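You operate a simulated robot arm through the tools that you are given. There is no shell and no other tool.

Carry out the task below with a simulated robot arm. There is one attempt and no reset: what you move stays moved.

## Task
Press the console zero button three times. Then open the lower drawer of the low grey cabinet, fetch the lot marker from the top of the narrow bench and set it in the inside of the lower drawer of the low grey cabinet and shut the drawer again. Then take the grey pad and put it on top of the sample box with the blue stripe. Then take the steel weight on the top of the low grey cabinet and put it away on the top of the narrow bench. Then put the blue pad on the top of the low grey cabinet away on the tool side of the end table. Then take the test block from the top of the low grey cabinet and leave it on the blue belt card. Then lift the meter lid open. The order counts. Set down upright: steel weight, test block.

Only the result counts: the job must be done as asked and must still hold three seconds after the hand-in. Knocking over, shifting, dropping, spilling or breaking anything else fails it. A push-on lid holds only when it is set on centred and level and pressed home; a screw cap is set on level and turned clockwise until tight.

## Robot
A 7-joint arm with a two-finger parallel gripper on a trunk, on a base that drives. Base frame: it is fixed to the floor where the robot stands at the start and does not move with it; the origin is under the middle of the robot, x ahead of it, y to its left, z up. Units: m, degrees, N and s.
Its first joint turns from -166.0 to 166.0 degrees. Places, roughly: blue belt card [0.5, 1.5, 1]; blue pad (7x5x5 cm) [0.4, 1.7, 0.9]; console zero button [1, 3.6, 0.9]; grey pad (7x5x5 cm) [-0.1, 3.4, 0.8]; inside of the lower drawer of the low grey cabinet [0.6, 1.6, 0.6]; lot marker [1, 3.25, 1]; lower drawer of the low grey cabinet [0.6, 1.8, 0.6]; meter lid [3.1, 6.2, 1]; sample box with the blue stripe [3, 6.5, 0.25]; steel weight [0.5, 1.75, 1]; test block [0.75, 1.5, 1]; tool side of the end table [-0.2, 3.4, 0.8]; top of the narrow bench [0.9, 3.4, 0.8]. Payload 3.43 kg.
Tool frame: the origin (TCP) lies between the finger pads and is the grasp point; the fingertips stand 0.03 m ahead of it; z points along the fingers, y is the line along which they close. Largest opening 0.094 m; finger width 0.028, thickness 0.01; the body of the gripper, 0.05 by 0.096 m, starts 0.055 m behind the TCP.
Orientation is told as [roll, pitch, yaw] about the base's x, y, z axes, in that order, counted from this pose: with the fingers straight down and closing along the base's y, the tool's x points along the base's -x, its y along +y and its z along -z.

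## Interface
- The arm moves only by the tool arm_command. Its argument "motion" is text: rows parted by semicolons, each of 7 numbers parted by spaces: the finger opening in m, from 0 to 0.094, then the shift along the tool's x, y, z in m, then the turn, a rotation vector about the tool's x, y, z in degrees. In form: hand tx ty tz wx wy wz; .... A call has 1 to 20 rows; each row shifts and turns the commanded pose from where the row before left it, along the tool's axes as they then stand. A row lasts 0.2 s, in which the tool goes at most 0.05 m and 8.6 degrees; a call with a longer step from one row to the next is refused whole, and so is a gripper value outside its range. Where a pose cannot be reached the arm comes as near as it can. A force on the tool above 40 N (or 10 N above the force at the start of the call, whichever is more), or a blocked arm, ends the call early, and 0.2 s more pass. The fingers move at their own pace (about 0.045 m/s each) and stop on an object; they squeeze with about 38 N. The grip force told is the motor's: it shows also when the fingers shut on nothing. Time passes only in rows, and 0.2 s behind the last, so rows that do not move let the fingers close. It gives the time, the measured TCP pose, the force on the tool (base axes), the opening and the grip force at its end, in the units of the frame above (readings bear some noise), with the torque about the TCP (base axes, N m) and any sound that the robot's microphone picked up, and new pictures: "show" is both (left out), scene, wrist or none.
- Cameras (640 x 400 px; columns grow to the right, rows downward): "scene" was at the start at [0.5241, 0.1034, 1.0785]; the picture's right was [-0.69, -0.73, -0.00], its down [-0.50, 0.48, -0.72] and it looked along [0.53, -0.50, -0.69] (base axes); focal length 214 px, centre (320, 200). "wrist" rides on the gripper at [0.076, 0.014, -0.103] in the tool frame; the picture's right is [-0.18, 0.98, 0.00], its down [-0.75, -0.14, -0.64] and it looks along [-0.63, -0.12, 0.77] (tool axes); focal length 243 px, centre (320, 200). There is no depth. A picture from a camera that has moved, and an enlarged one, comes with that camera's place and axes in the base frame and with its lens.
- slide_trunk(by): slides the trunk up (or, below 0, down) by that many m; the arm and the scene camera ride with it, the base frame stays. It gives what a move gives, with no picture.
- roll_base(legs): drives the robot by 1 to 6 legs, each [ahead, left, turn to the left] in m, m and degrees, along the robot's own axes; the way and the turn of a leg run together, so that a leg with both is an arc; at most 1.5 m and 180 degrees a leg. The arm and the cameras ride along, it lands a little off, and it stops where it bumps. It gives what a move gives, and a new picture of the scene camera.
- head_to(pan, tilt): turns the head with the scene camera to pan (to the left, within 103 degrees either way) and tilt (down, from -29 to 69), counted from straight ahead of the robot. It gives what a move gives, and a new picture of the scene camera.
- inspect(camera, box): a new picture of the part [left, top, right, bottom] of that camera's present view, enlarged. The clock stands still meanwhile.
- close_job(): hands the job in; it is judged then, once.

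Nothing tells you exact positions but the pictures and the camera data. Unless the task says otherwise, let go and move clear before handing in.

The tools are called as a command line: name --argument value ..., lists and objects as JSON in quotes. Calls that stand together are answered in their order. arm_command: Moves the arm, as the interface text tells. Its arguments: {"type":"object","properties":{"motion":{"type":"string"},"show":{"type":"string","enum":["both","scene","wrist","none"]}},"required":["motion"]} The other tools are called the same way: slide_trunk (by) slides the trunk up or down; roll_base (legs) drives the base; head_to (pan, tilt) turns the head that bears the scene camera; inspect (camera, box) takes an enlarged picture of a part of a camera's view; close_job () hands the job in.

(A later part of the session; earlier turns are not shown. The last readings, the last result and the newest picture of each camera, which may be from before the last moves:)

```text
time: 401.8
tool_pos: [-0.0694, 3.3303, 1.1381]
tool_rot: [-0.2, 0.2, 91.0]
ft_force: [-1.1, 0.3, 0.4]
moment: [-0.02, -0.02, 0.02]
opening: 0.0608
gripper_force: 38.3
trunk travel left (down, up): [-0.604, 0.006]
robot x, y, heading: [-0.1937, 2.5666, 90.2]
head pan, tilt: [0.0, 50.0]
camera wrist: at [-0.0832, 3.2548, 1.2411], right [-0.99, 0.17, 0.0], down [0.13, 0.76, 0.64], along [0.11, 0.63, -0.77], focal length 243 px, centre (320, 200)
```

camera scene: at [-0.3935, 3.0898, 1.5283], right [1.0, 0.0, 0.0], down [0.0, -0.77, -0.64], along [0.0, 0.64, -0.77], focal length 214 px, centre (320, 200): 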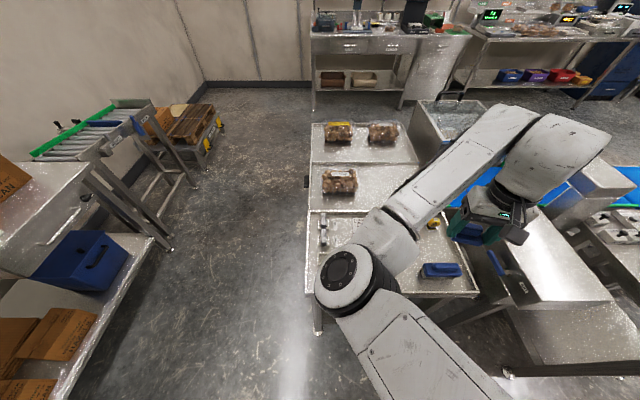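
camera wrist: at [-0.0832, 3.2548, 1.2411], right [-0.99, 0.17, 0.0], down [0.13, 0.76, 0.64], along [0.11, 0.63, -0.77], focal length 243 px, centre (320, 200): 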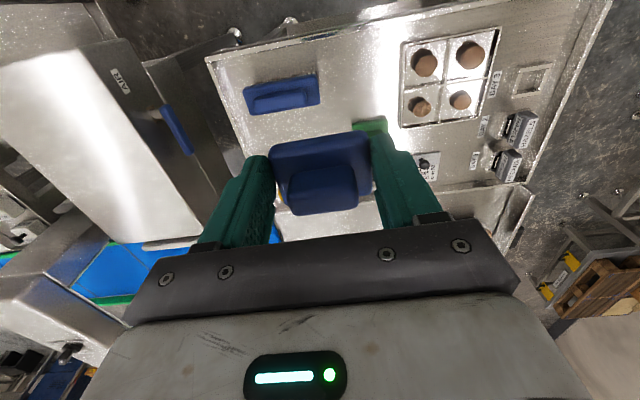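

arm_command --motion "0.0 -0.0405 -0.0065 0 0 0 0; 0.0 -0.0405 -0.0065 0 0 0 0; 0.0 -0.0405 -0.0065 0 0 0 0; 0.0 0 0 0.04 0 0 0; 0.0 0 0 0.04 0 0 0; 0.0 0 0 0.04 0 0 0; 0.0 0 0 0.04 0 0 0; 0.0 0 0 0.03 0 0 0; 0.0 0 0 0.03 0 0 0; 0.0 0 0 0 0 0 0" --show "both"

```text
time: 404.0
tool_pos: [-0.0505, 3.452, 0.9156]
tool_rot: [-0.2, 0.2, 90.9]
ft_force: [0.2, -0.2, -0.3]
moment: [-0.01, 0.0, -0.05]
opening: 0.0608
gripper_force: 37.3
trunk travel left (down, up): [-0.604, 0.006]
robot x, y, heading: [-0.1963, 2.5703, 90.1]
head pan, tilt: [0.0, 50.0]
camera scene: at [-0.3935, 3.0899, 1.5283], right [1.0, 0.0, 0.0], down [0.0, -0.77, -0.64], along [0.0, 0.64, -0.77], focal length 214 px, centre (320, 200)
camera wrist: at [-0.0637, 3.3766, 1.0196], right [-0.99, 0.17, 0.0], down [0.13, 0.76, 0.64], along [0.11, 0.63, -0.77], focal length 243 px, centre (320, 200)
```

scene: 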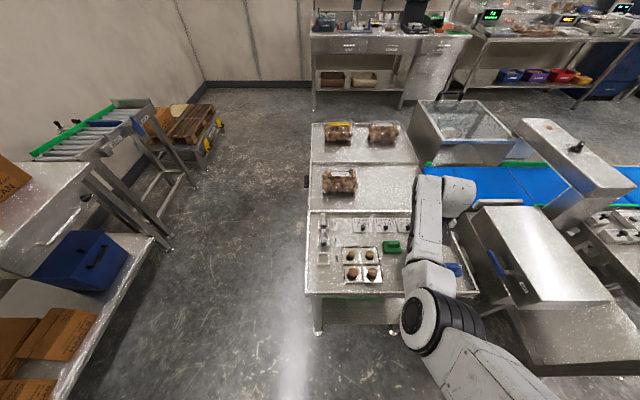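
wrist: 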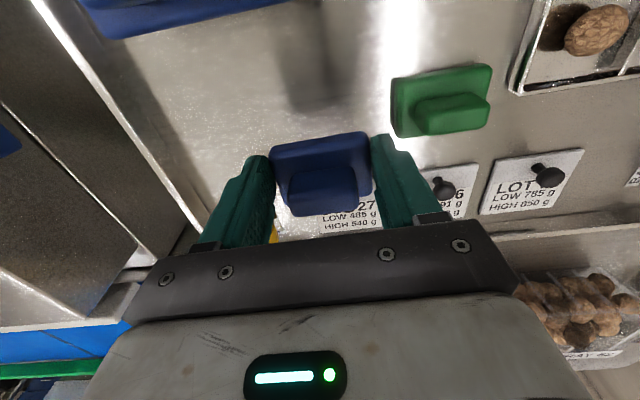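

arm_command --motion "0.0 0 0 0.02 0 0 0; 0.0 0 0 0.01 0 0 0; 0.0 0 0 0.004 0 0 0; 0.0 0 0 0.003 0 0 0; 0.0 0 0 0.003 0 0 0; 0.0 0 0 0 0 0 0" --show "none"

```text
time: 405.4
tool_pos: [-0.0499, 3.4537, 0.878]
tool_rot: [-0.2, 0.1, 91.0]
ft_force: [-1.1, 0.5, -0.3]
moment: [0.0, 0.0, 0.02]
opening: 0.0606
gripper_force: 38.0
trunk travel left (down, up): [-0.604, 0.006]
robot x, y, heading: [-0.1958, 2.571, 90.0]
head pan, tilt: [0.0, 50.0]
```

arm_command --motion "0.0 0 0 0.002 0 0 0; 0.0 0 0 0.002 0 0 0; 0.0 0 0 0.002 0 0 0; 0.0 0 0 0.002 0 0 0; 0.0 0 0 0 0 0 0" --show "none"

```text
time: 406.6
tool_pos: [-0.0507, 3.4511, 0.871]
tool_rot: [-0.1, 0.1, 90.9]
ft_force: [-0.1, -0.8, -0.1]
moment: [0.0, -0.02, 0.0]
opening: 0.061
gripper_force: 38.0
trunk travel left (down, up): [-0.604, 0.006]
robot x, y, heading: [-0.1987, 2.574, 90.3]
head pan, tilt: [0.0, 50.0]
```

arm_command --motion "0.0 0 0 0.0015 0 0 0; 0.0 0 0 0.0015 0 0 0; 0.0 0 0 0.0015 0 0 0; 0.0 0 0 0 0 0 0" --show "none"

```text
time: 407.6
tool_pos: [-0.0517, 3.4525, 0.8675]
tool_rot: [-0.2, 0.0, 90.9]
ft_force: [-0.9, -1.6, 10.8]
moment: [-0.12, 0.27, 0.01]
opening: 0.0607
gripper_force: 37.5
trunk travel left (down, up): [-0.604, 0.006]
robot x, y, heading: [-0.1964, 2.5719, 90.4]
head pan, tilt: [0.0, 50.0]
```

Contact (11 N). Release and lift.

arm_command --motion "0.065 0 0 0 0 0 0; 0.074 0 0 0 0 0 0; 0.074 0 0 0 0 0 0; 0.074 0 0 -0.01 0 0 0; 0.074 0 0 -0.03 0 0 0; 0.074 0 0 -0.04 0 0 0; 0.074 0 0 -0.04 0 0 0; 0.074 0 0 -0.04 0 0 0; 0.074 0 0 -0.04 0 0 0; 0.074 0 0 -0.04 0 0 0" --show "both"

```text
time: 409.8
tool_pos: [-0.0509, 3.4535, 1.1048]
tool_rot: [-0.1, 0.3, 90.9]
ft_force: [0.3, 0.9, 0.3]
moment: [0.0, -0.01, -0.02]
opening: 0.0738
gripper_force: 0.1
trunk travel left (down, up): [-0.604, 0.006]
robot x, y, heading: [-0.1968, 2.5709, 90.1]
head pan, tilt: [0.0, 50.0]
camera scene: at [-0.3933, 3.0899, 1.5282], right [1.0, 0.0, 0.0], down [0.0, -0.77, -0.64], along [0.0, 0.64, -0.77], focal length 214 px, centre (320, 200)
camera wrist: at [-0.0646, 3.3784, 1.2073], right [-0.99, 0.17, 0.0], down [0.13, 0.76, 0.64], along [0.11, 0.63, -0.77], focal length 243 px, centre (320, 200)
```

scene: 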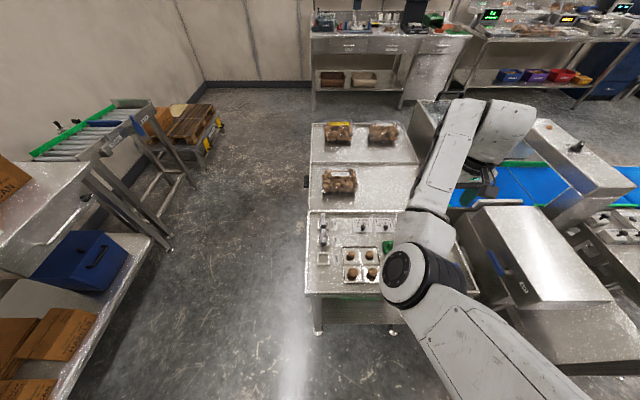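
wrist: 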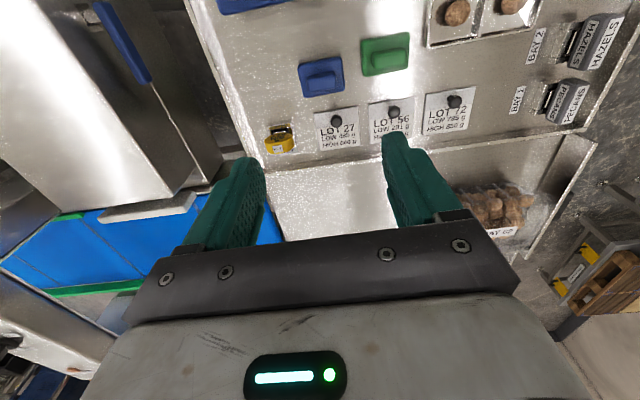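

The blue pad is set on the tool side. Now go back to the cabinet for the test block.

arm_command --motion "0.08 0.04 0 0 0 0 0; 0.08 0.04 0 0 0 0 0; 0.08 0.03 0 -0.02 0 0 0" --show "none"

roll_base --legs '[[0, 0, 90], [0, 0, 90], [0, 0.72, 0]]'

head_to --pan 0 --tilt 50

inspect --camera "wrist" --box '[0, 0, 640, 400]'

```text
time: 410.6
tool_pos: [-0.0522, 3.3433, 1.1234]
tool_rot: [-0.2, 0.2, 90.9]
ft_force: [-0.6, -0.3, 0.3]
moment: [-0.02, 0.0, 0.01]
opening: 0.0801
gripper_force: 0.1
trunk travel left (down, up): [-0.604, 0.006]
robot x, y, heading: [-0.1948, 2.5714, 90.0]
head pan, tilt: [0.0, 50.0]
```

```text
time: 422.2
tool_pos: [0.3652, 1.7923, 1.1241]
tool_rot: [-0.1, 0.1, -90.0]
ft_force: [0.3, -0.7, 0.2]
moment: [0.0, 0.01, -0.02]
opening: 0.08
gripper_force: 0.1
trunk travel left (down, up): [-0.604, 0.006]
robot x, y, heading: [0.5236, 2.5609, -90.8]
head pan, tilt: [0.0, 50.0]
camera scene: at [0.7096, 2.0418, 1.5283], right [-1.0, 0.01, 0.0], down [0.01, 0.77, -0.64], along [-0.01, -0.64, -0.77], focal length 214 px, centre (320, 200)
```

scene: 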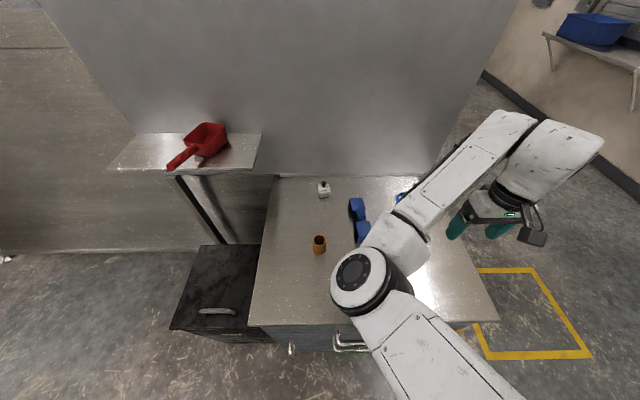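

```text
time: 422.8
tool_pos: [0.3643, 1.7912, 1.1249]
tool_rot: [-0.2, 0.2, -90.1]
ft_force: [-0.7, -0.1, -0.1]
moment: [0.02, 0.0, 0.0]
opening: 0.0799
gripper_force: 0.1
trunk travel left (down, up): [-0.604, 0.006]
robot x, y, heading: [0.5242, 2.5623, -90.7]
head pan, tilt: [0.0, 50.0]
camera scene: at [0.7096, 2.0418, 1.5283], right [-1.0, 0.01, 0.0], down [0.01, 0.77, -0.64], along [-0.01, -0.64, -0.77], focal length 214 px, centre (320, 200)
```

scene: 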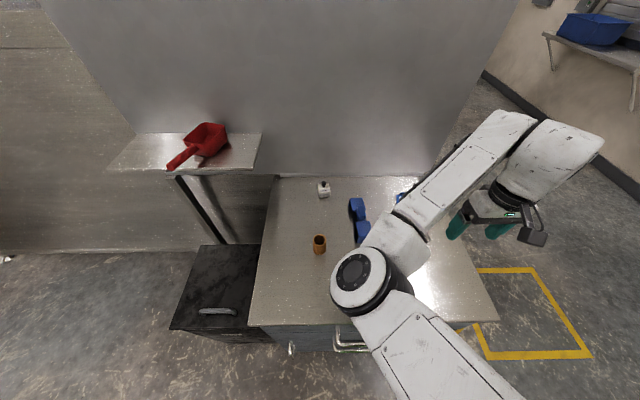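

```text
1.00 times, centred on (320, 200) of wrist (not enlarged: the box is as wide or as high as the picture)
camera zoom: at [0.3798, 1.8688, 1.2269], right [0.98, -0.18, 0.0], down [-0.14, -0.75, 0.64], along [-0.12, -0.63, -0.77], focal length 243 px, centre (320, 200)
```

zoom: 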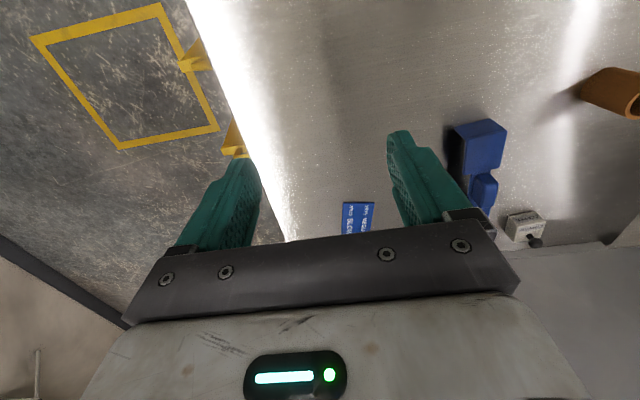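

Now approach the cabinet a bit and view the test block closely.

roll_base --legs '[[0.14, 0.05, 0.7]]'

arm_command --motion "0.08 0 0.045 0 0 0 0; 0.08 0 0.045 0 0 0 0; 0.08 0 0.045 0 0 0 0; 0.08 0 0.045 0 0 0 0; 0.08 0 0.045 0 0 0 0; 0.08 0 0 0 0 0 0" --show "both"

```text
time: 424.1
tool_pos: [0.4235, 1.649, 1.1238]
tool_rot: [-0.2, 0.1, -89.4]
ft_force: [-0.2, 1.0, 0.5]
moment: [0.02, 0.0, -0.01]
opening: 0.08
gripper_force: 0.0
trunk travel left (down, up): [-0.604, 0.006]
robot x, y, heading: [0.5733, 2.4214, -90.4]
head pan, tilt: [0.0, 50.0]
camera scene: at [0.7645, 1.902, 1.5283], right [-1.0, 0.0, 0.0], down [0.0, 0.77, -0.64], along [0.0, -0.64, -0.77], focal length 214 px, centre (320, 200)
```

scene: 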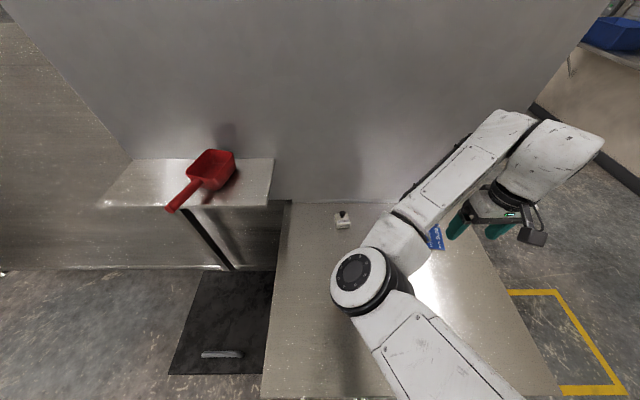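

```text
time: 425.6
tool_pos: [0.6478, 1.6533, 1.1218]
tool_rot: [-0.2, 0.0, -89.4]
ft_force: [-0.5, 0.5, 0.6]
moment: [0.01, -0.01, 0.0]
opening: 0.0802
gripper_force: 0.2
trunk travel left (down, up): [-0.604, 0.006]
robot x, y, heading: [0.5734, 2.4193, -90.2]
head pan, tilt: [0.0, 50.0]
camera scene: at [0.7648, 1.9021, 1.5283], right [-1.0, 0.0, 0.0], down [0.0, 0.77, -0.64], along [0.0, -0.64, -0.77], focal length 214 px, centre (320, 200)
camera wrist: at [0.6619, 1.7292, 1.2259], right [0.98, -0.17, 0.0], down [-0.13, -0.76, 0.64], along [-0.11, -0.63, -0.77], focal length 243 px, centre (320, 200)
```

scene: 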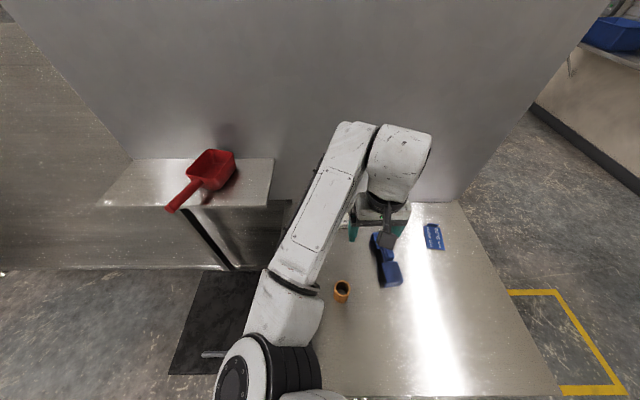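
wrist: 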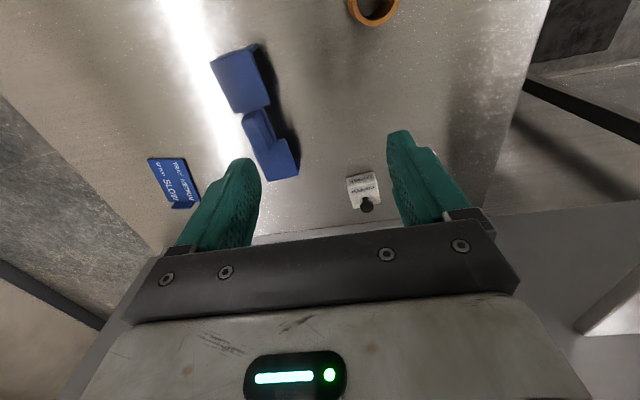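

inspect --camera "wrist" --box '[320, 150, 420, 220]'

inspect --camera "wrist" --box '[130, 140, 230, 220]'

inspect --camera "scene" --box '[330, 200, 470, 300]'

```text
5.71 times, centred on (370, 185) of wrist
camera zoom: at [0.6619, 1.7292, 1.2259], right [0.98, -0.17, 0.0], down [-0.13, -0.76, 0.64], along [-0.11, -0.63, -0.77], focal length 1386 px, centre (34, 286)
```

zoom: 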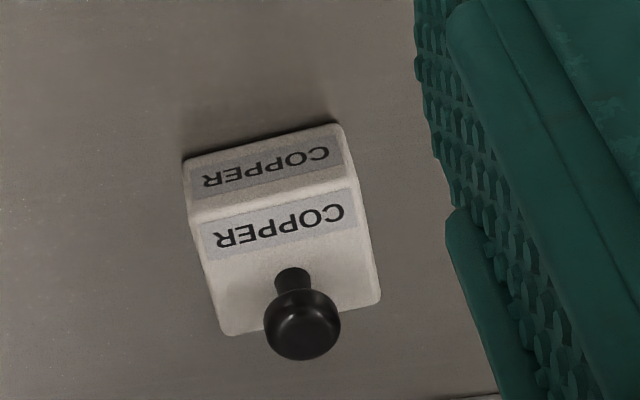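

```text
5.00 times, centred on (180, 180) of wrist
camera zoom: at [0.6619, 1.7292, 1.2259], right [0.98, -0.17, 0.0], down [-0.13, -0.76, 0.64], along [-0.11, -0.63, -0.77], focal length 1213 px, centre (1020, 300)
```

zoom: 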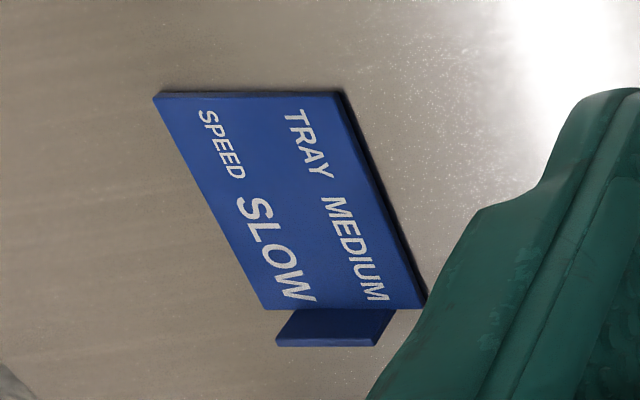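

```text
4.00 times, centred on (400, 250) of scene
camera zoom: at [0.7648, 1.9021, 1.5283], right [-1.0, 0.0, 0.0], down [0.0, 0.77, -0.64], along [0.0, -0.64, -0.77], focal length 858 px, centre (0, 0)
```

zoom: 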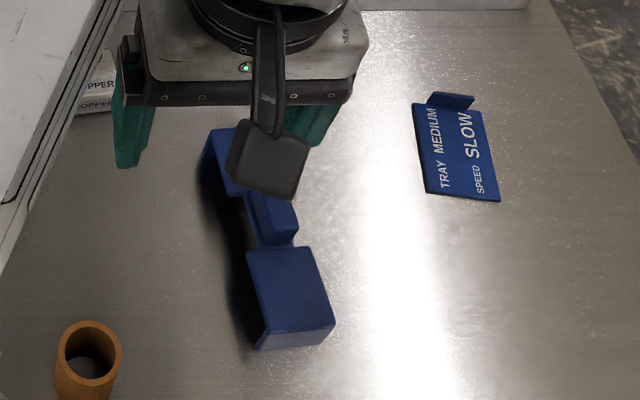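

Test block (COPPER): center ≈(0.6875, 1.488), rotated 7.5°. Card: center ≈(0.391, 1.543), rotated -9°, with a tab at its far end. Align over the block.

arm_command --motion "0.075 0 0 0 0 0 -6.9; 0.075 -0.0423 0.0045 0 0 0 0; 0.075 -0.0423 0.0045 0 0 0 0; 0.075 -0.0423 0.0045 0 0 0 0; 0.075 -0.0423 0.0045 0 0 0 0; 0.075 0 0 0.04 0 0 0; 0.075 0 0 0.04 0 0 0; 0.075 0 0 0.04 0 0 0; 0.075 0 0 0.02 0 0 0; 0.075 0 0 0 0 0 0" --show "both"

```text
time: 427.8
tool_pos: [0.6871, 1.485, 0.9831]
tool_rot: [-0.3, 0.1, -82.5]
ft_force: [0.0, -1.3, -0.7]
moment: [0.02, -0.02, -0.02]
opening: 0.0753
gripper_force: 0.1
trunk travel left (down, up): [-0.604, 0.006]
robot x, y, heading: [0.5745, 2.4212, -90.4]
head pan, tilt: [0.0, 50.0]
camera scene: at [0.7646, 1.9019, 1.5283], right [-1.0, 0.0, 0.0], down [0.0, 0.77, -0.64], along [0.0, -0.64, -0.77], focal length 214 px, centre (320, 200)
camera wrist: at [0.6917, 1.5629, 1.0863], right [1.0, -0.05, 0.0], down [-0.04, -0.77, 0.64], along [-0.04, -0.64, -0.77], focal length 243 px, centre (320, 200)
```

scene: 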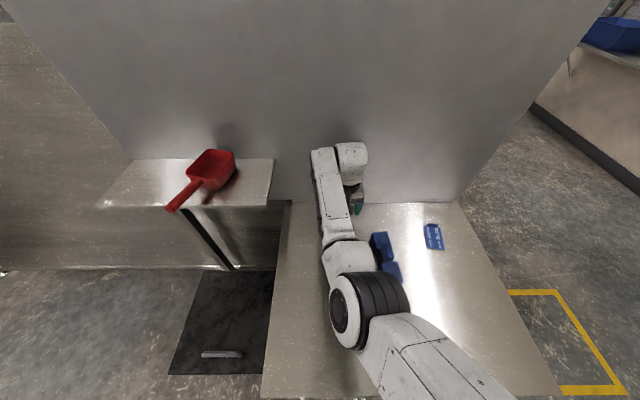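
wrist: 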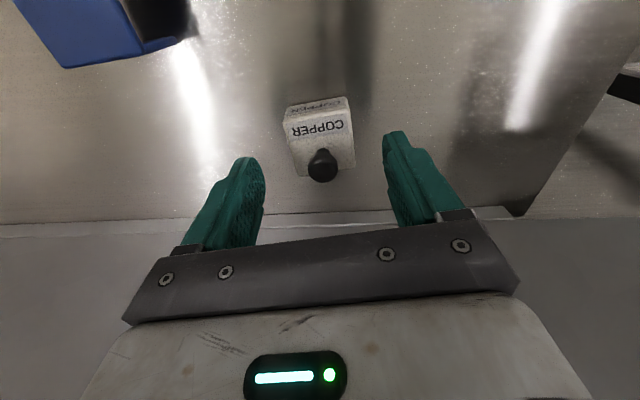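

The elbow hangs near the orange cup; I need its exact height before lowering further. Look from two head angles.

inspect --camera "scene" --box '[280, 220, 440, 380]'

head_to --pan 60 --tilt 60

head_to --pan -60 --tilt 45

```text
2.50 times, centred on (360, 300) of scene
camera zoom: at [0.7646, 1.9019, 1.5283], right [-1.0, 0.0, 0.0], down [0.0, 0.77, -0.64], along [0.0, -0.64, -0.77], focal length 536 px, centre (220, -50)
```

zoom: 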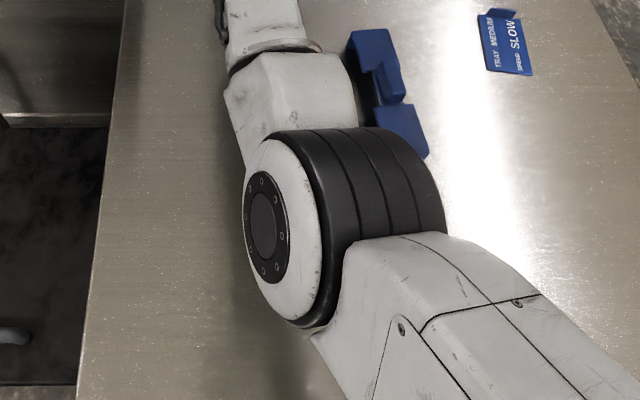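

```text
time: 429.1
tool_pos: [0.6877, 1.4845, 0.9832]
tool_rot: [-0.1, 0.0, -82.4]
ft_force: [-0.6, -0.2, -1.1]
moment: [0.0, -0.01, 0.04]
opening: 0.0751
gripper_force: 0.1
trunk travel left (down, up): [-0.604, 0.006]
robot x, y, heading: [0.5732, 2.4196, -90.5]
head pan, tilt: [60.0, 60.0]
camera scene: at [0.8225, 1.9453, 1.5157], right [-0.5, -0.86, 0.0], down [-0.75, 0.44, -0.5], along [0.43, -0.25, -0.87], focal length 214 px, centre (320, 200)
```

scene: 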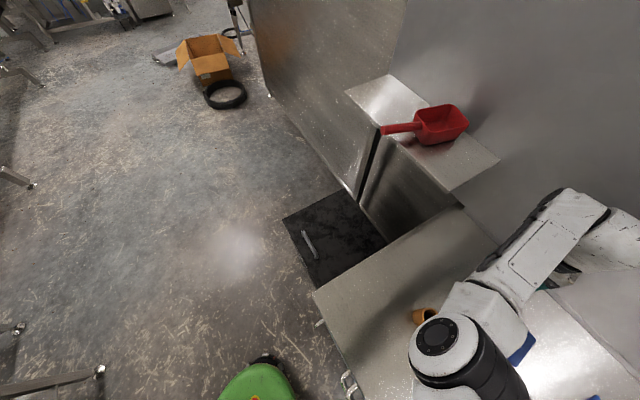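

```text
time: 431.1
tool_pos: [0.687, 1.4852, 0.9841]
tool_rot: [-0.2, 0.1, -82.6]
ft_force: [-0.5, 1.1, -0.1]
moment: [0.0, -0.03, 0.02]
opening: 0.0752
gripper_force: 0.0
trunk travel left (down, up): [-0.604, 0.006]
robot x, y, heading: [0.5706, 2.42, -90.2]
head pan, tilt: [-60.0, 45.0]
camera scene: at [0.6944, 1.9386, 1.5352], right [-0.5, 0.87, 0.0], down [0.61, 0.35, -0.71], along [-0.61, -0.35, -0.71], focal length 214 px, centre (320, 200)
```

scene: 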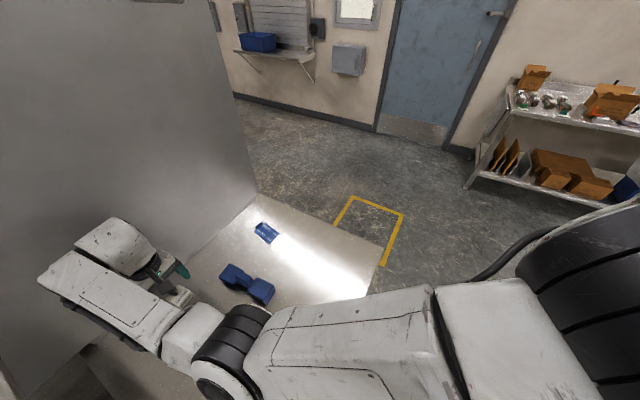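

The elbow is actually at z≈1.23, well above the cup. Continue down and grip the block.

arm_command --motion "0.075 0.005 0 0.02 0 0 0; 0.075 0 0 0.015 0 0 0; 0.075 0 0 0.008 0 0 0; 0.075 0 0 0.004 0 0 0; 0.075 0 0 0 0 0 0; 0.05 0 0 0 0 0 0; 0.0 0 0 0 0 0 0; 0.0 0 0 0 0 0 0; 0.0 0 0 0 0 0 0" --show "wrist"

```text
time: 433.1
tool_pos: [0.6866, 1.4913, 0.9358]
tool_rot: [-0.3, 0.2, -82.5]
ft_force: [-0.6, 0.6, -1.0]
moment: [-0.03, 0.02, 0.02]
opening: 0.0451
gripper_force: 37.7
trunk travel left (down, up): [-0.604, 0.006]
robot x, y, heading: [0.5687, 2.42, -90.2]
head pan, tilt: [-60.0, 45.0]
camera wrist: at [0.6907, 1.5691, 1.0391], right [1.0, -0.05, 0.0], down [-0.04, -0.77, 0.64], along [-0.04, -0.64, -0.77], focal length 243 px, centre (320, 200)
```

wrist: 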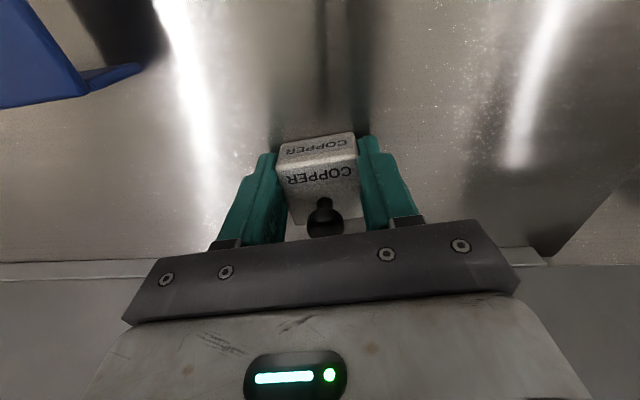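

Gripped. Lift, carry to the card and align with it.

arm_command --motion "0.0 0 0 -0.01 0 0 0; 0.0 0 0 -0.03 0 0 0; 0.0 0 0 -0.04 0 0 0; 0.0 0 0 -0.04 0 0 0; 0.0 0 0 -0.03 0 0 0; 0.0 0.0132 -0.0407 0 0 0 0; 0.0 0.0132 -0.0407 0 0 0 0; 0.0 0.0132 -0.0407 0 0 0 0; 0.0 0.0132 -0.0407 0 0 0 0; 0.0 0.0132 -0.0407 0 0 0 0; 0.0 0.0132 -0.0407 0 0 0 0; 0.0 0.0132 -0.0407 0 0 0 0; 0.0 0 0 0 0 0 8.2; 0.0 0 0 0 0 0 8.2; 0.0 0 0 0 0 0 0" --show "both"

```text
time: 436.2
tool_pos: [0.3924, 1.5428, 1.0865]
tool_rot: [-0.2, 0.0, -99.0]
ft_force: [-0.2, -0.3, -1.4]
moment: [-0.01, -0.01, -0.01]
opening: 0.0451
gripper_force: 38.1
trunk travel left (down, up): [-0.604, 0.006]
robot x, y, heading: [0.5726, 2.4197, -90.1]
head pan, tilt: [-60.0, 45.0]
camera scene: at [0.6942, 1.9385, 1.5352], right [-0.5, 0.87, 0.0], down [0.61, 0.35, -0.71], along [-0.61, -0.35, -0.71], focal length 214 px, centre (320, 200)
camera wrist: at [0.4186, 1.618, 1.1893], right [0.94, -0.34, 0.0], down [-0.25, -0.72, 0.64], along [-0.22, -0.6, -0.77], focal length 243 px, centre (320, 200)
```

scene: 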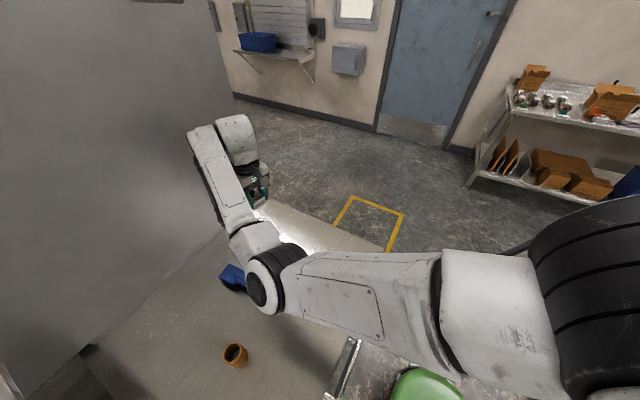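
wrist: 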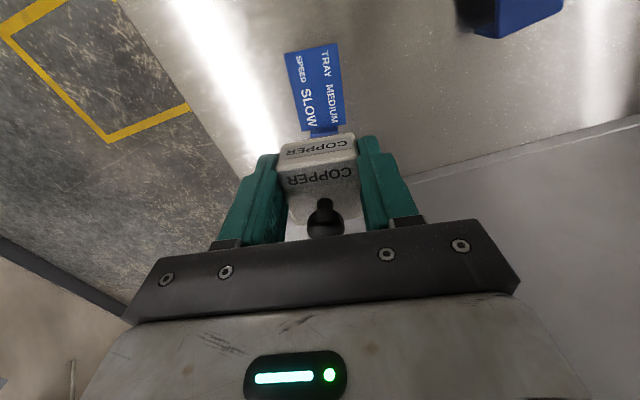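

Card lies directly below. Descend.

arm_command --motion "0.0 0 0 0.04 0 0 0; 0.0 0 0 0.04 0 0 0; 0.0 0 0 0.03 0 0 0; 0.0 0 0 0.012 0 0 0; 0.0 0 0 0.006 0 0 0; 0.0 0 0 0.004 0 0 0; 0.0 0 0 0 0 0 0" --show "wrist"

```text
time: 437.9
tool_pos: [0.3915, 1.545, 0.9548]
tool_rot: [-0.2, 0.0, -98.8]
ft_force: [0.6, -0.3, -0.5]
moment: [0.04, 0.01, 0.0]
opening: 0.0451
gripper_force: 37.7
trunk travel left (down, up): [-0.604, 0.006]
robot x, y, heading: [0.5686, 2.4224, -90.2]
head pan, tilt: [-60.0, 45.0]
camera wrist: at [0.4174, 1.6184, 1.058], right [0.94, -0.33, 0.0], down [-0.25, -0.72, 0.64], along [-0.22, -0.6, -0.77], focal length 243 px, centre (320, 200)
```

wrist: 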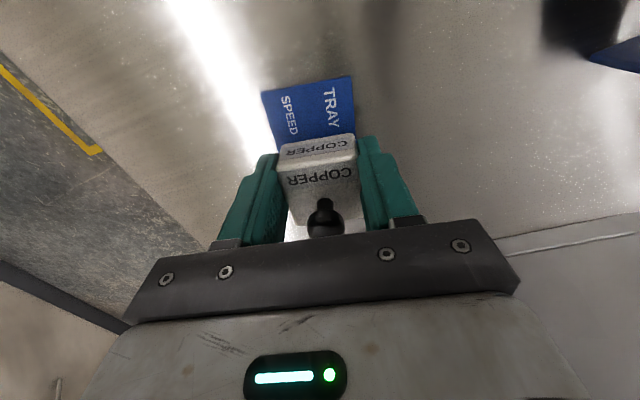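

arm_command --motion "0.0 0 0 0.004 0 0 0; 0.0 0 0 0.003 0 0 0; 0.0 0 0 0.002 0 0 0; 0.0 0 0 0 0 0 0" --show "none"

```text
time: 438.9
tool_pos: [0.3935, 1.5464, 0.9462]
tool_rot: [-0.2, 0.1, -98.9]
ft_force: [0.8, -0.1, -1.3]
moment: [0.02, 0.02, 0.03]
opening: 0.045
gripper_force: 37.8
trunk travel left (down, up): [-0.604, 0.006]
robot x, y, heading: [0.5747, 2.4229, -90.2]
head pan, tilt: [-60.0, 45.0]
```

arm_command --motion "0.0 0 0 0.002 0 0 0; 0.0 0 0 0.002 0 0 0; 0.0 0 0 0.0015 0 0 0; 0.0 0 0 0 0 0 0" --show "none"

```text
time: 439.9
tool_pos: [0.3919, 1.5467, 0.9403]
tool_rot: [-0.2, 0.1, -99.0]
ft_force: [-0.6, 0.1, 0.0]
moment: [0.01, 0.04, 0.01]
opening: 0.0453
gripper_force: 37.7
trunk travel left (down, up): [-0.604, 0.006]
robot x, y, heading: [0.57, 2.4222, -90.3]
head pan, tilt: [-60.0, 45.0]
```

arm_command --motion "0.0 0 0 0.0015 0 0 0; 0.0 0 0 0.0015 0 0 0; 0.0 0 0 0 0 0 0" --show "none"

```text
time: 440.6
tool_pos: [0.3907, 1.5451, 0.9385]
tool_rot: [-0.3, 0.0, -99.0]
ft_force: [0.8, 2.4, 16.7]
moment: [-0.05, -0.14, 0.03]
opening: 0.0452
gripper_force: 38.5
trunk travel left (down, up): [-0.604, 0.006]
robot x, y, heading: [0.5748, 2.4186, -90.2]
head pan, tilt: [-60.0, 45.0]
```

Contact. Release and lift straight up.

arm_command --motion "0.0 0 0 -0.001 0 0 0; 0.05 0 0 0 0 0 0; 0.058 0 0 0 0 0 0; 0.062 0 0 0 0 0 0; 0.062 0 0 -0.01 0 0 0; 0.062 0 0 -0.03 0 0 0; 0.062 0 0 -0.04 0 0 0; 0.062 0 0 -0.04 0 0 0; 0.062 0 0 -0.04 0 0 0; 0.062 0 0 -0.03 0 0 0" --show "wrist"

```text
time: 442.9
tool_pos: [0.3937, 1.5438, 1.1265]
tool_rot: [-0.2, 0.2, -98.9]
ft_force: [0.2, 0.9, 0.3]
moment: [0.02, -0.05, 0.02]
opening: 0.0621
gripper_force: 0.0
trunk travel left (down, up): [-0.604, 0.006]
robot x, y, heading: [0.5726, 2.4236, -90.3]
head pan, tilt: [-60.0, 45.0]
camera wrist: at [0.4201, 1.6171, 1.2301], right [0.94, -0.33, 0.0], down [-0.25, -0.72, 0.64], along [-0.22, -0.6, -0.77], focal length 243 px, centre (320, 200)
```

wrist: 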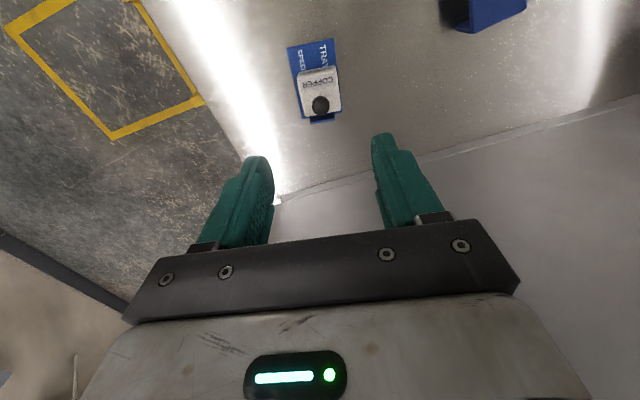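

The test block stands on the card. Retract and drive to the meter.

arm_command --motion "0.06 0.04 0.01 0 0 0 0; 0.06 0.04 0.01 0 0 0 0; 0.06 0.04 0.01 0 0 0 0; 0.06 0.02 0 0 0 0 0" --show "none"

roll_base --legs '[[-0.14, 0, 0.3], [0, -1.5, 0], [0, -0.05, 0]]'

```text
time: 443.9
tool_pos: [0.4454, 1.6768, 1.1274]
tool_rot: [-0.2, 0.1, -98.9]
ft_force: [0.2, 0.1, 0.0]
moment: [0.01, -0.05, 0.02]
opening: 0.06
gripper_force: 0.2
trunk travel left (down, up): [-0.604, 0.006]
robot x, y, heading: [0.574, 2.4223, -90.0]
head pan, tilt: [-60.0, 45.0]
```

```text
time: 452.8
tool_pos: [-1.1331, 1.8368, 1.1274]
tool_rot: [-0.2, 0.0, -100.0]
ft_force: [-0.3, 0.6, -0.2]
moment: [-0.01, -0.02, -0.02]
opening: 0.0599
gripper_force: 0.0
trunk travel left (down, up): [-0.604, 0.006]
robot x, y, heading: [-0.9937, 2.5804, -91.3]
head pan, tilt: [-60.0, 45.0]
camera scene: at [-0.8796, 2.0946, 1.5352], right [-0.48, 0.88, 0.0], down [0.62, 0.34, -0.71], along [-0.62, -0.34, -0.71], focal length 214 px, centre (320, 200)
```

scene: 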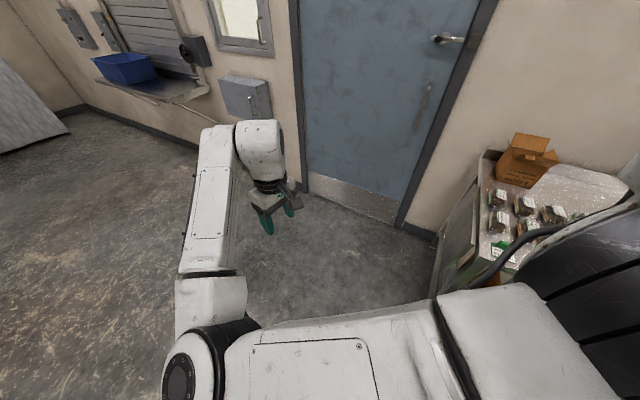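

roll_base --legs '[[0, 0.07, 1.3], [-1.2, 0, 0], [-1.15, 0, 0]]'

```text
time: 465.1
tool_pos: [-1.0908, 4.208, 1.1279]
tool_rot: [-0.1, 0.0, -96.3]
ft_force: [0.1, 0.8, 0.7]
moment: [-0.03, 0.01, 0.03]
opening: 0.0599
gripper_force: 0.1
trunk travel left (down, up): [-0.604, 0.006]
robot x, y, heading: [-0.9964, 4.9582, -87.5]
head pan, tilt: [-60.0, 45.0]
camera scene: at [-0.853, 4.4809, 1.5352], right [-0.54, 0.84, 0.0], down [0.6, 0.38, -0.71], along [-0.6, -0.38, -0.71], focal length 214 px, centre (320, 200)
```

scene: 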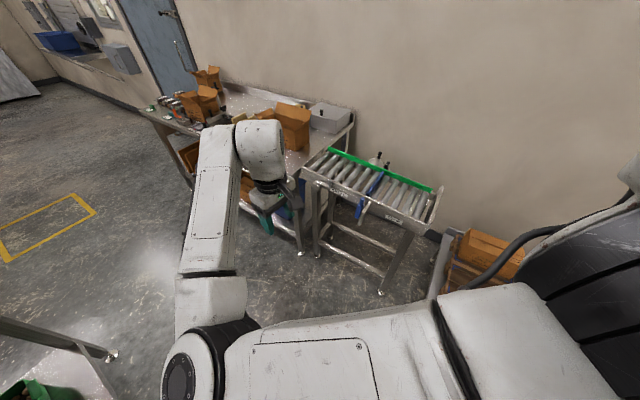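

roll_base --legs '[[0, 0, 88], [1.3, 0, 0], [1.3, 0, 0], [1.2, 0, 0]]'

head_to --pan 85 --tilt 35

inspect --camera "scene" --box '[200, 60, 440, 210]'

```text
time: 487.3
tool_pos: [3.575, 4.7479, 1.1282]
tool_rot: [-0.2, 0.1, -10.0]
ft_force: [-0.1, -0.8, -0.3]
moment: [-0.02, 0.0, -0.01]
opening: 0.0599
gripper_force: 0.1
trunk travel left (down, up): [-0.604, 0.006]
robot x, y, heading: [2.8308, 4.8913, -1.4]
head pan, tilt: [-60.0, 45.0]
camera scene: at [3.3181, 5.0052, 1.5352], right [-0.88, -0.48, 0.0], down [-0.34, 0.62, -0.71], along [0.34, -0.62, -0.71], focal length 214 px, centre (320, 200)
```

scene: 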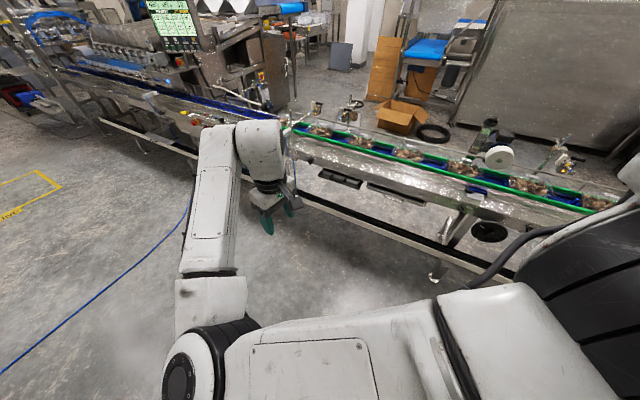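

```text
time: 489.6
tool_pos: [3.5755, 4.7482, 1.1278]
tool_rot: [-0.2, 0.1, -9.9]
ft_force: [-0.2, 0.7, 0.2]
moment: [-0.01, -0.01, 0.0]
opening: 0.0599
gripper_force: 0.2
trunk travel left (down, up): [-0.604, 0.006]
robot x, y, heading: [2.8357, 4.8908, -1.3]
head pan, tilt: [85.0, 35.0]
camera scene: at [3.2888, 5.1641, 1.55], right [0.99, -0.11, 0.0], down [-0.06, -0.57, -0.82], along [0.09, 0.81, -0.57], focal length 214 px, centre (320, 200)
```

scene: 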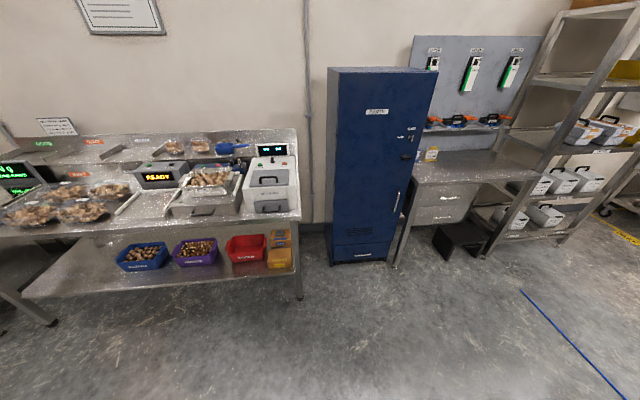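

```text
2.67 times, centred on (320, 135) of scene
camera zoom: at [3.2888, 5.1641, 1.55], right [0.99, -0.11, 0.0], down [-0.06, -0.57, -0.82], along [0.09, 0.81, -0.57], focal length 572 px, centre (320, 373)
```

zoom: 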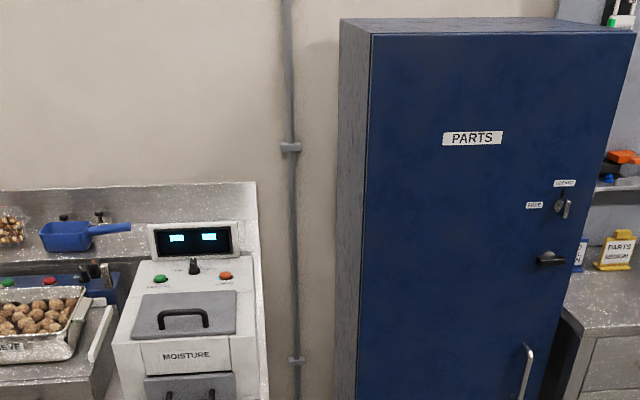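

The meter's grey lid has a black handle at about (3.14, 6.11, 1.04), apparently hinged at the rear. Face the table and look closer.

roll_base --legs '[[0, 0, 91.5], [0, -0.1, 0]]'

head_to --pan -20 --tilt 35

inspect --camera "wrist" --box '[0, 0, 640, 400]'

```text
time: 494.5
tool_pos: [3.076, 5.63, 1.1272]
tool_rot: [-0.1, 0.0, 80.2]
ft_force: [0.4, 0.0, 0.8]
moment: [-0.01, 0.02, 0.0]
opening: 0.0601
gripper_force: 0.0
trunk travel left (down, up): [-0.604, 0.006]
robot x, y, heading: [2.9334, 4.892, 88.9]
head pan, tilt: [85.0, 35.0]
camera scene: at [2.6604, 5.345, 1.55], right [0.11, 0.99, 0.0], down [0.57, -0.06, -0.82], along [-0.81, 0.09, -0.57], focal length 214 px, centre (320, 200)
```

scene: 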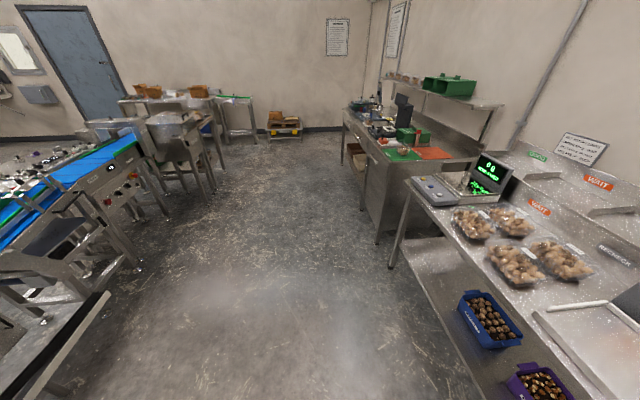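

```text
time: 496.4
tool_pos: [3.0742, 5.6318, 1.1277]
tool_rot: [-0.2, 0.0, 80.4]
ft_force: [0.3, -0.7, 0.3]
moment: [0.04, 0.03, 0.0]
opening: 0.0599
gripper_force: 0.0
trunk travel left (down, up): [-0.604, 0.006]
robot x, y, heading: [2.9359, 4.8884, 89.1]
head pan, tilt: [-20.0, 35.0]
camera scene: at [2.7797, 5.4177, 1.55], right [0.93, -0.36, 0.0], down [-0.21, -0.54, -0.82], along [0.29, 0.76, -0.57], focal length 214 px, centre (320, 200)
```

scene: 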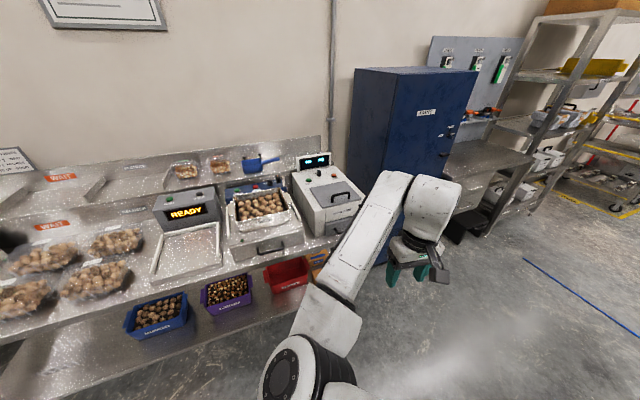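

```text
1.00 times, centred on (320, 200) of wrist (not enlarged: the box is as wide or as high as the picture)
camera zoom: at [3.0474, 5.5589, 1.2311], right [-0.94, 0.35, 0.0], down [0.27, 0.72, 0.64], along [0.23, 0.6, -0.77], focal length 243 px, centre (320, 200)
```

zoom: 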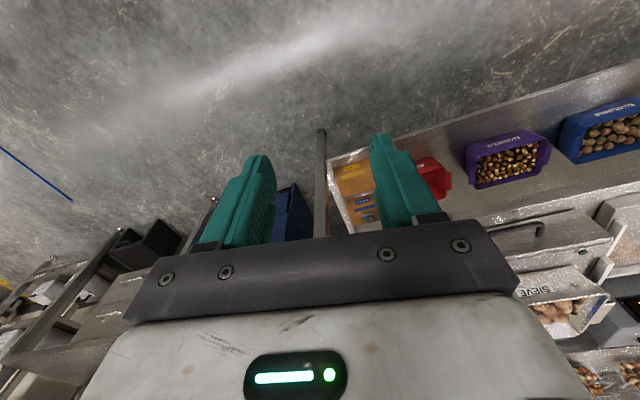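

inspect --camera "scene" --box '[270, 130, 390, 250]'

```text
3.33 times, centred on (330, 190) of scene
camera zoom: at [2.7797, 5.4177, 1.55], right [0.93, -0.36, 0.0], down [-0.21, -0.54, -0.82], along [0.29, 0.76, -0.57], focal length 715 px, centre (287, 233)
```

zoom: 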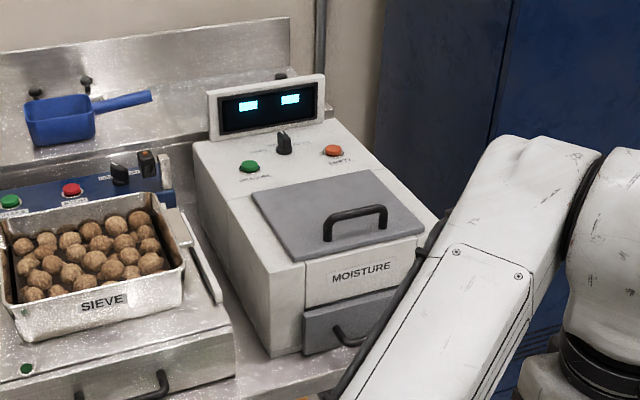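

The lid is horizontal (x 3.05–3.23, y 6.075–6.26, z≈1.01), hinged at the rear; its handle bar runs along x at about (3.143, 6.116, 1.035). I plan to cage the bar with the hand tilted 45° forward and swing it up. First test the wrist rotation in free space.

arm_command --motion "0.06 0 0 0 0 0 8; 0.06 0 0 0 0 0 8; 0.06 0 0 0 0 0 8; 0.06 0 0 0 0 0 8; 0.06 0 0 0 0 0 8; 0.06 0 0 0 0 0 8; 0.06 0 0 0 0 0 8; 0.06 0 0 0 0 0 8; 0.06 0 0 0 0 0 8; 0.06 0 0 0 0 0 8" --show "none"

```text
time: 498.6
tool_pos: [3.0749, 5.631, 1.1271]
tool_rot: [-0.1, -0.2, 0.1]
ft_force: [-0.4, 0.0, 0.8]
moment: [-0.02, 0.0, -0.02]
opening: 0.0599
gripper_force: 0.1
trunk travel left (down, up): [-0.604, 0.006]
robot x, y, heading: [2.9358, 4.892, 89.2]
head pan, tilt: [-20.0, 35.0]
```

arm_command --motion "0.06 0 0 0 -7.5 0 0; 0.06 0 0 0 -7.5 0 0; 0.06 0 0 0 -7.5 0 0; 0.06 0 0 0 -7.5 0 0; 0.06 0 0 0 -7.5 0 0; 0.06 0 0 0 -7.5 0 0; 0.06 0 0 0 0 0 0" --show "both"

```text
time: 500.2
tool_pos: [3.0747, 5.6297, 1.1282]
tool_rot: [45.1, -0.3, 0.2]
ft_force: [0.4, 0.2, 0.9]
moment: [0.03, 0.0, 0.01]
opening: 0.0602
gripper_force: 0.1
trunk travel left (down, up): [-0.604, 0.006]
robot x, y, heading: [2.9369, 4.8882, 89.1]
head pan, tilt: [-20.0, 35.0]
camera scene: at [2.7797, 5.4176, 1.5501], right [0.93, -0.36, 0.0], down [-0.21, -0.54, -0.82], along [0.3, 0.76, -0.57], focal length 214 px, centre (320, 200)
camera wrist: at [2.999, 5.5688, 1.2107], right [0.18, 0.7, 0.7], down [0.75, -0.55, 0.36], along [0.63, 0.46, -0.62], focal length 243 px, centre (320, 200)
```

scene: 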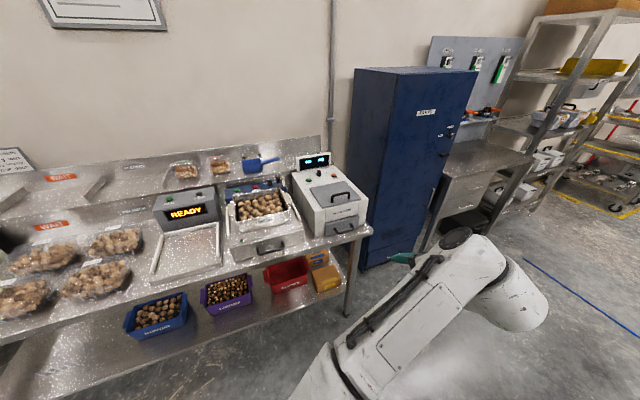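
wrist: 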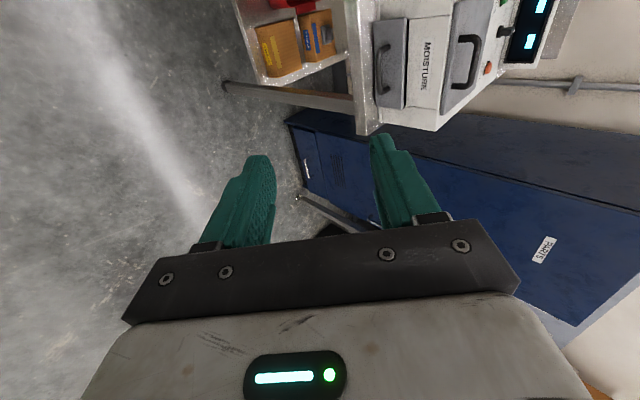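

inspect --camera "wrist" --box '[360, 0, 560, 140]'

```text
2.86 times, centred on (460, 70) of wrist
camera zoom: at [2.999, 5.5688, 1.2107], right [0.18, 0.7, 0.7], down [0.75, -0.55, 0.36], along [0.63, 0.46, -0.62], focal length 693 px, centre (-80, 571)
```

zoom: 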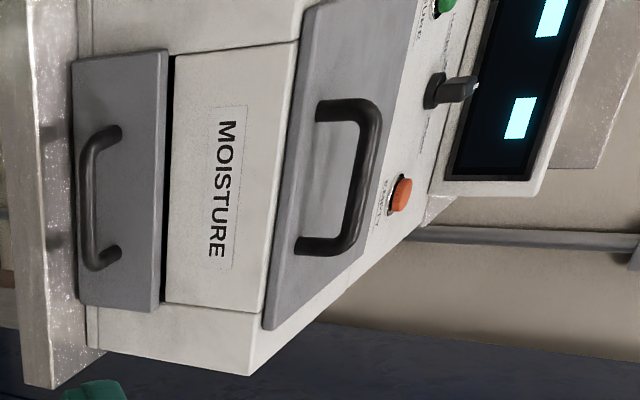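

The tilted pose works, and the wrist camera confirms the bar at (3.145, 6.120, 1.033). Check where the elbow is before moving in.

head_to --pan -25 --tilt 60

head_to --pan -60 --tilt 45

```text
time: 501.1
tool_pos: [3.0766, 5.6304, 1.1275]
tool_rot: [44.8, -0.1, 0.1]
ft_force: [0.2, -0.2, 0.0]
moment: [0.04, 0.09, 0.02]
opening: 0.0599
gripper_force: 0.1
trunk travel left (down, up): [-0.604, 0.006]
robot x, y, heading: [2.9372, 4.8859, 89.0]
head pan, tilt: [-25.0, 60.0]
camera scene: at [2.7774, 5.3954, 1.5158], right [0.9, -0.44, 0.0], down [-0.38, -0.78, -0.5], along [0.22, 0.45, -0.87], focal length 214 px, centre (320, 200)
```

scene: 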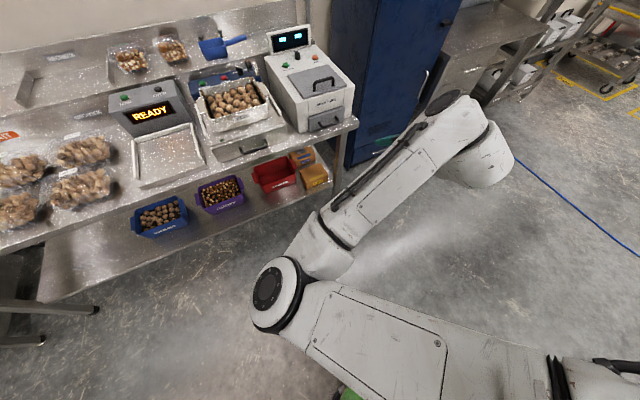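

```text
time: 502.1
tool_pos: [3.0753, 5.6309, 1.1275]
tool_rot: [45.0, -0.1, 0.2]
ft_force: [0.2, -0.2, 0.1]
moment: [-0.02, -0.02, 0.06]
opening: 0.06
gripper_force: 0.0
trunk travel left (down, up): [-0.604, 0.006]
robot x, y, heading: [2.9352, 4.8915, 88.6]
head pan, tilt: [-60.0, 45.0]
camera scene: at [2.8192, 5.3748, 1.5352], right [0.48, -0.88, 0.0], down [-0.62, -0.34, -0.71], along [0.62, 0.34, -0.71], focal length 214 px, centre (320, 200)
```

scene: 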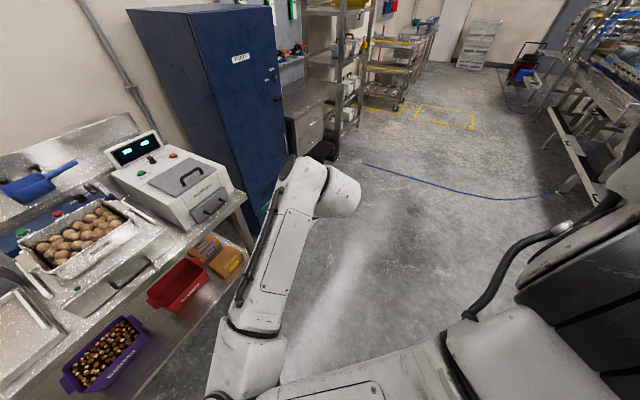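

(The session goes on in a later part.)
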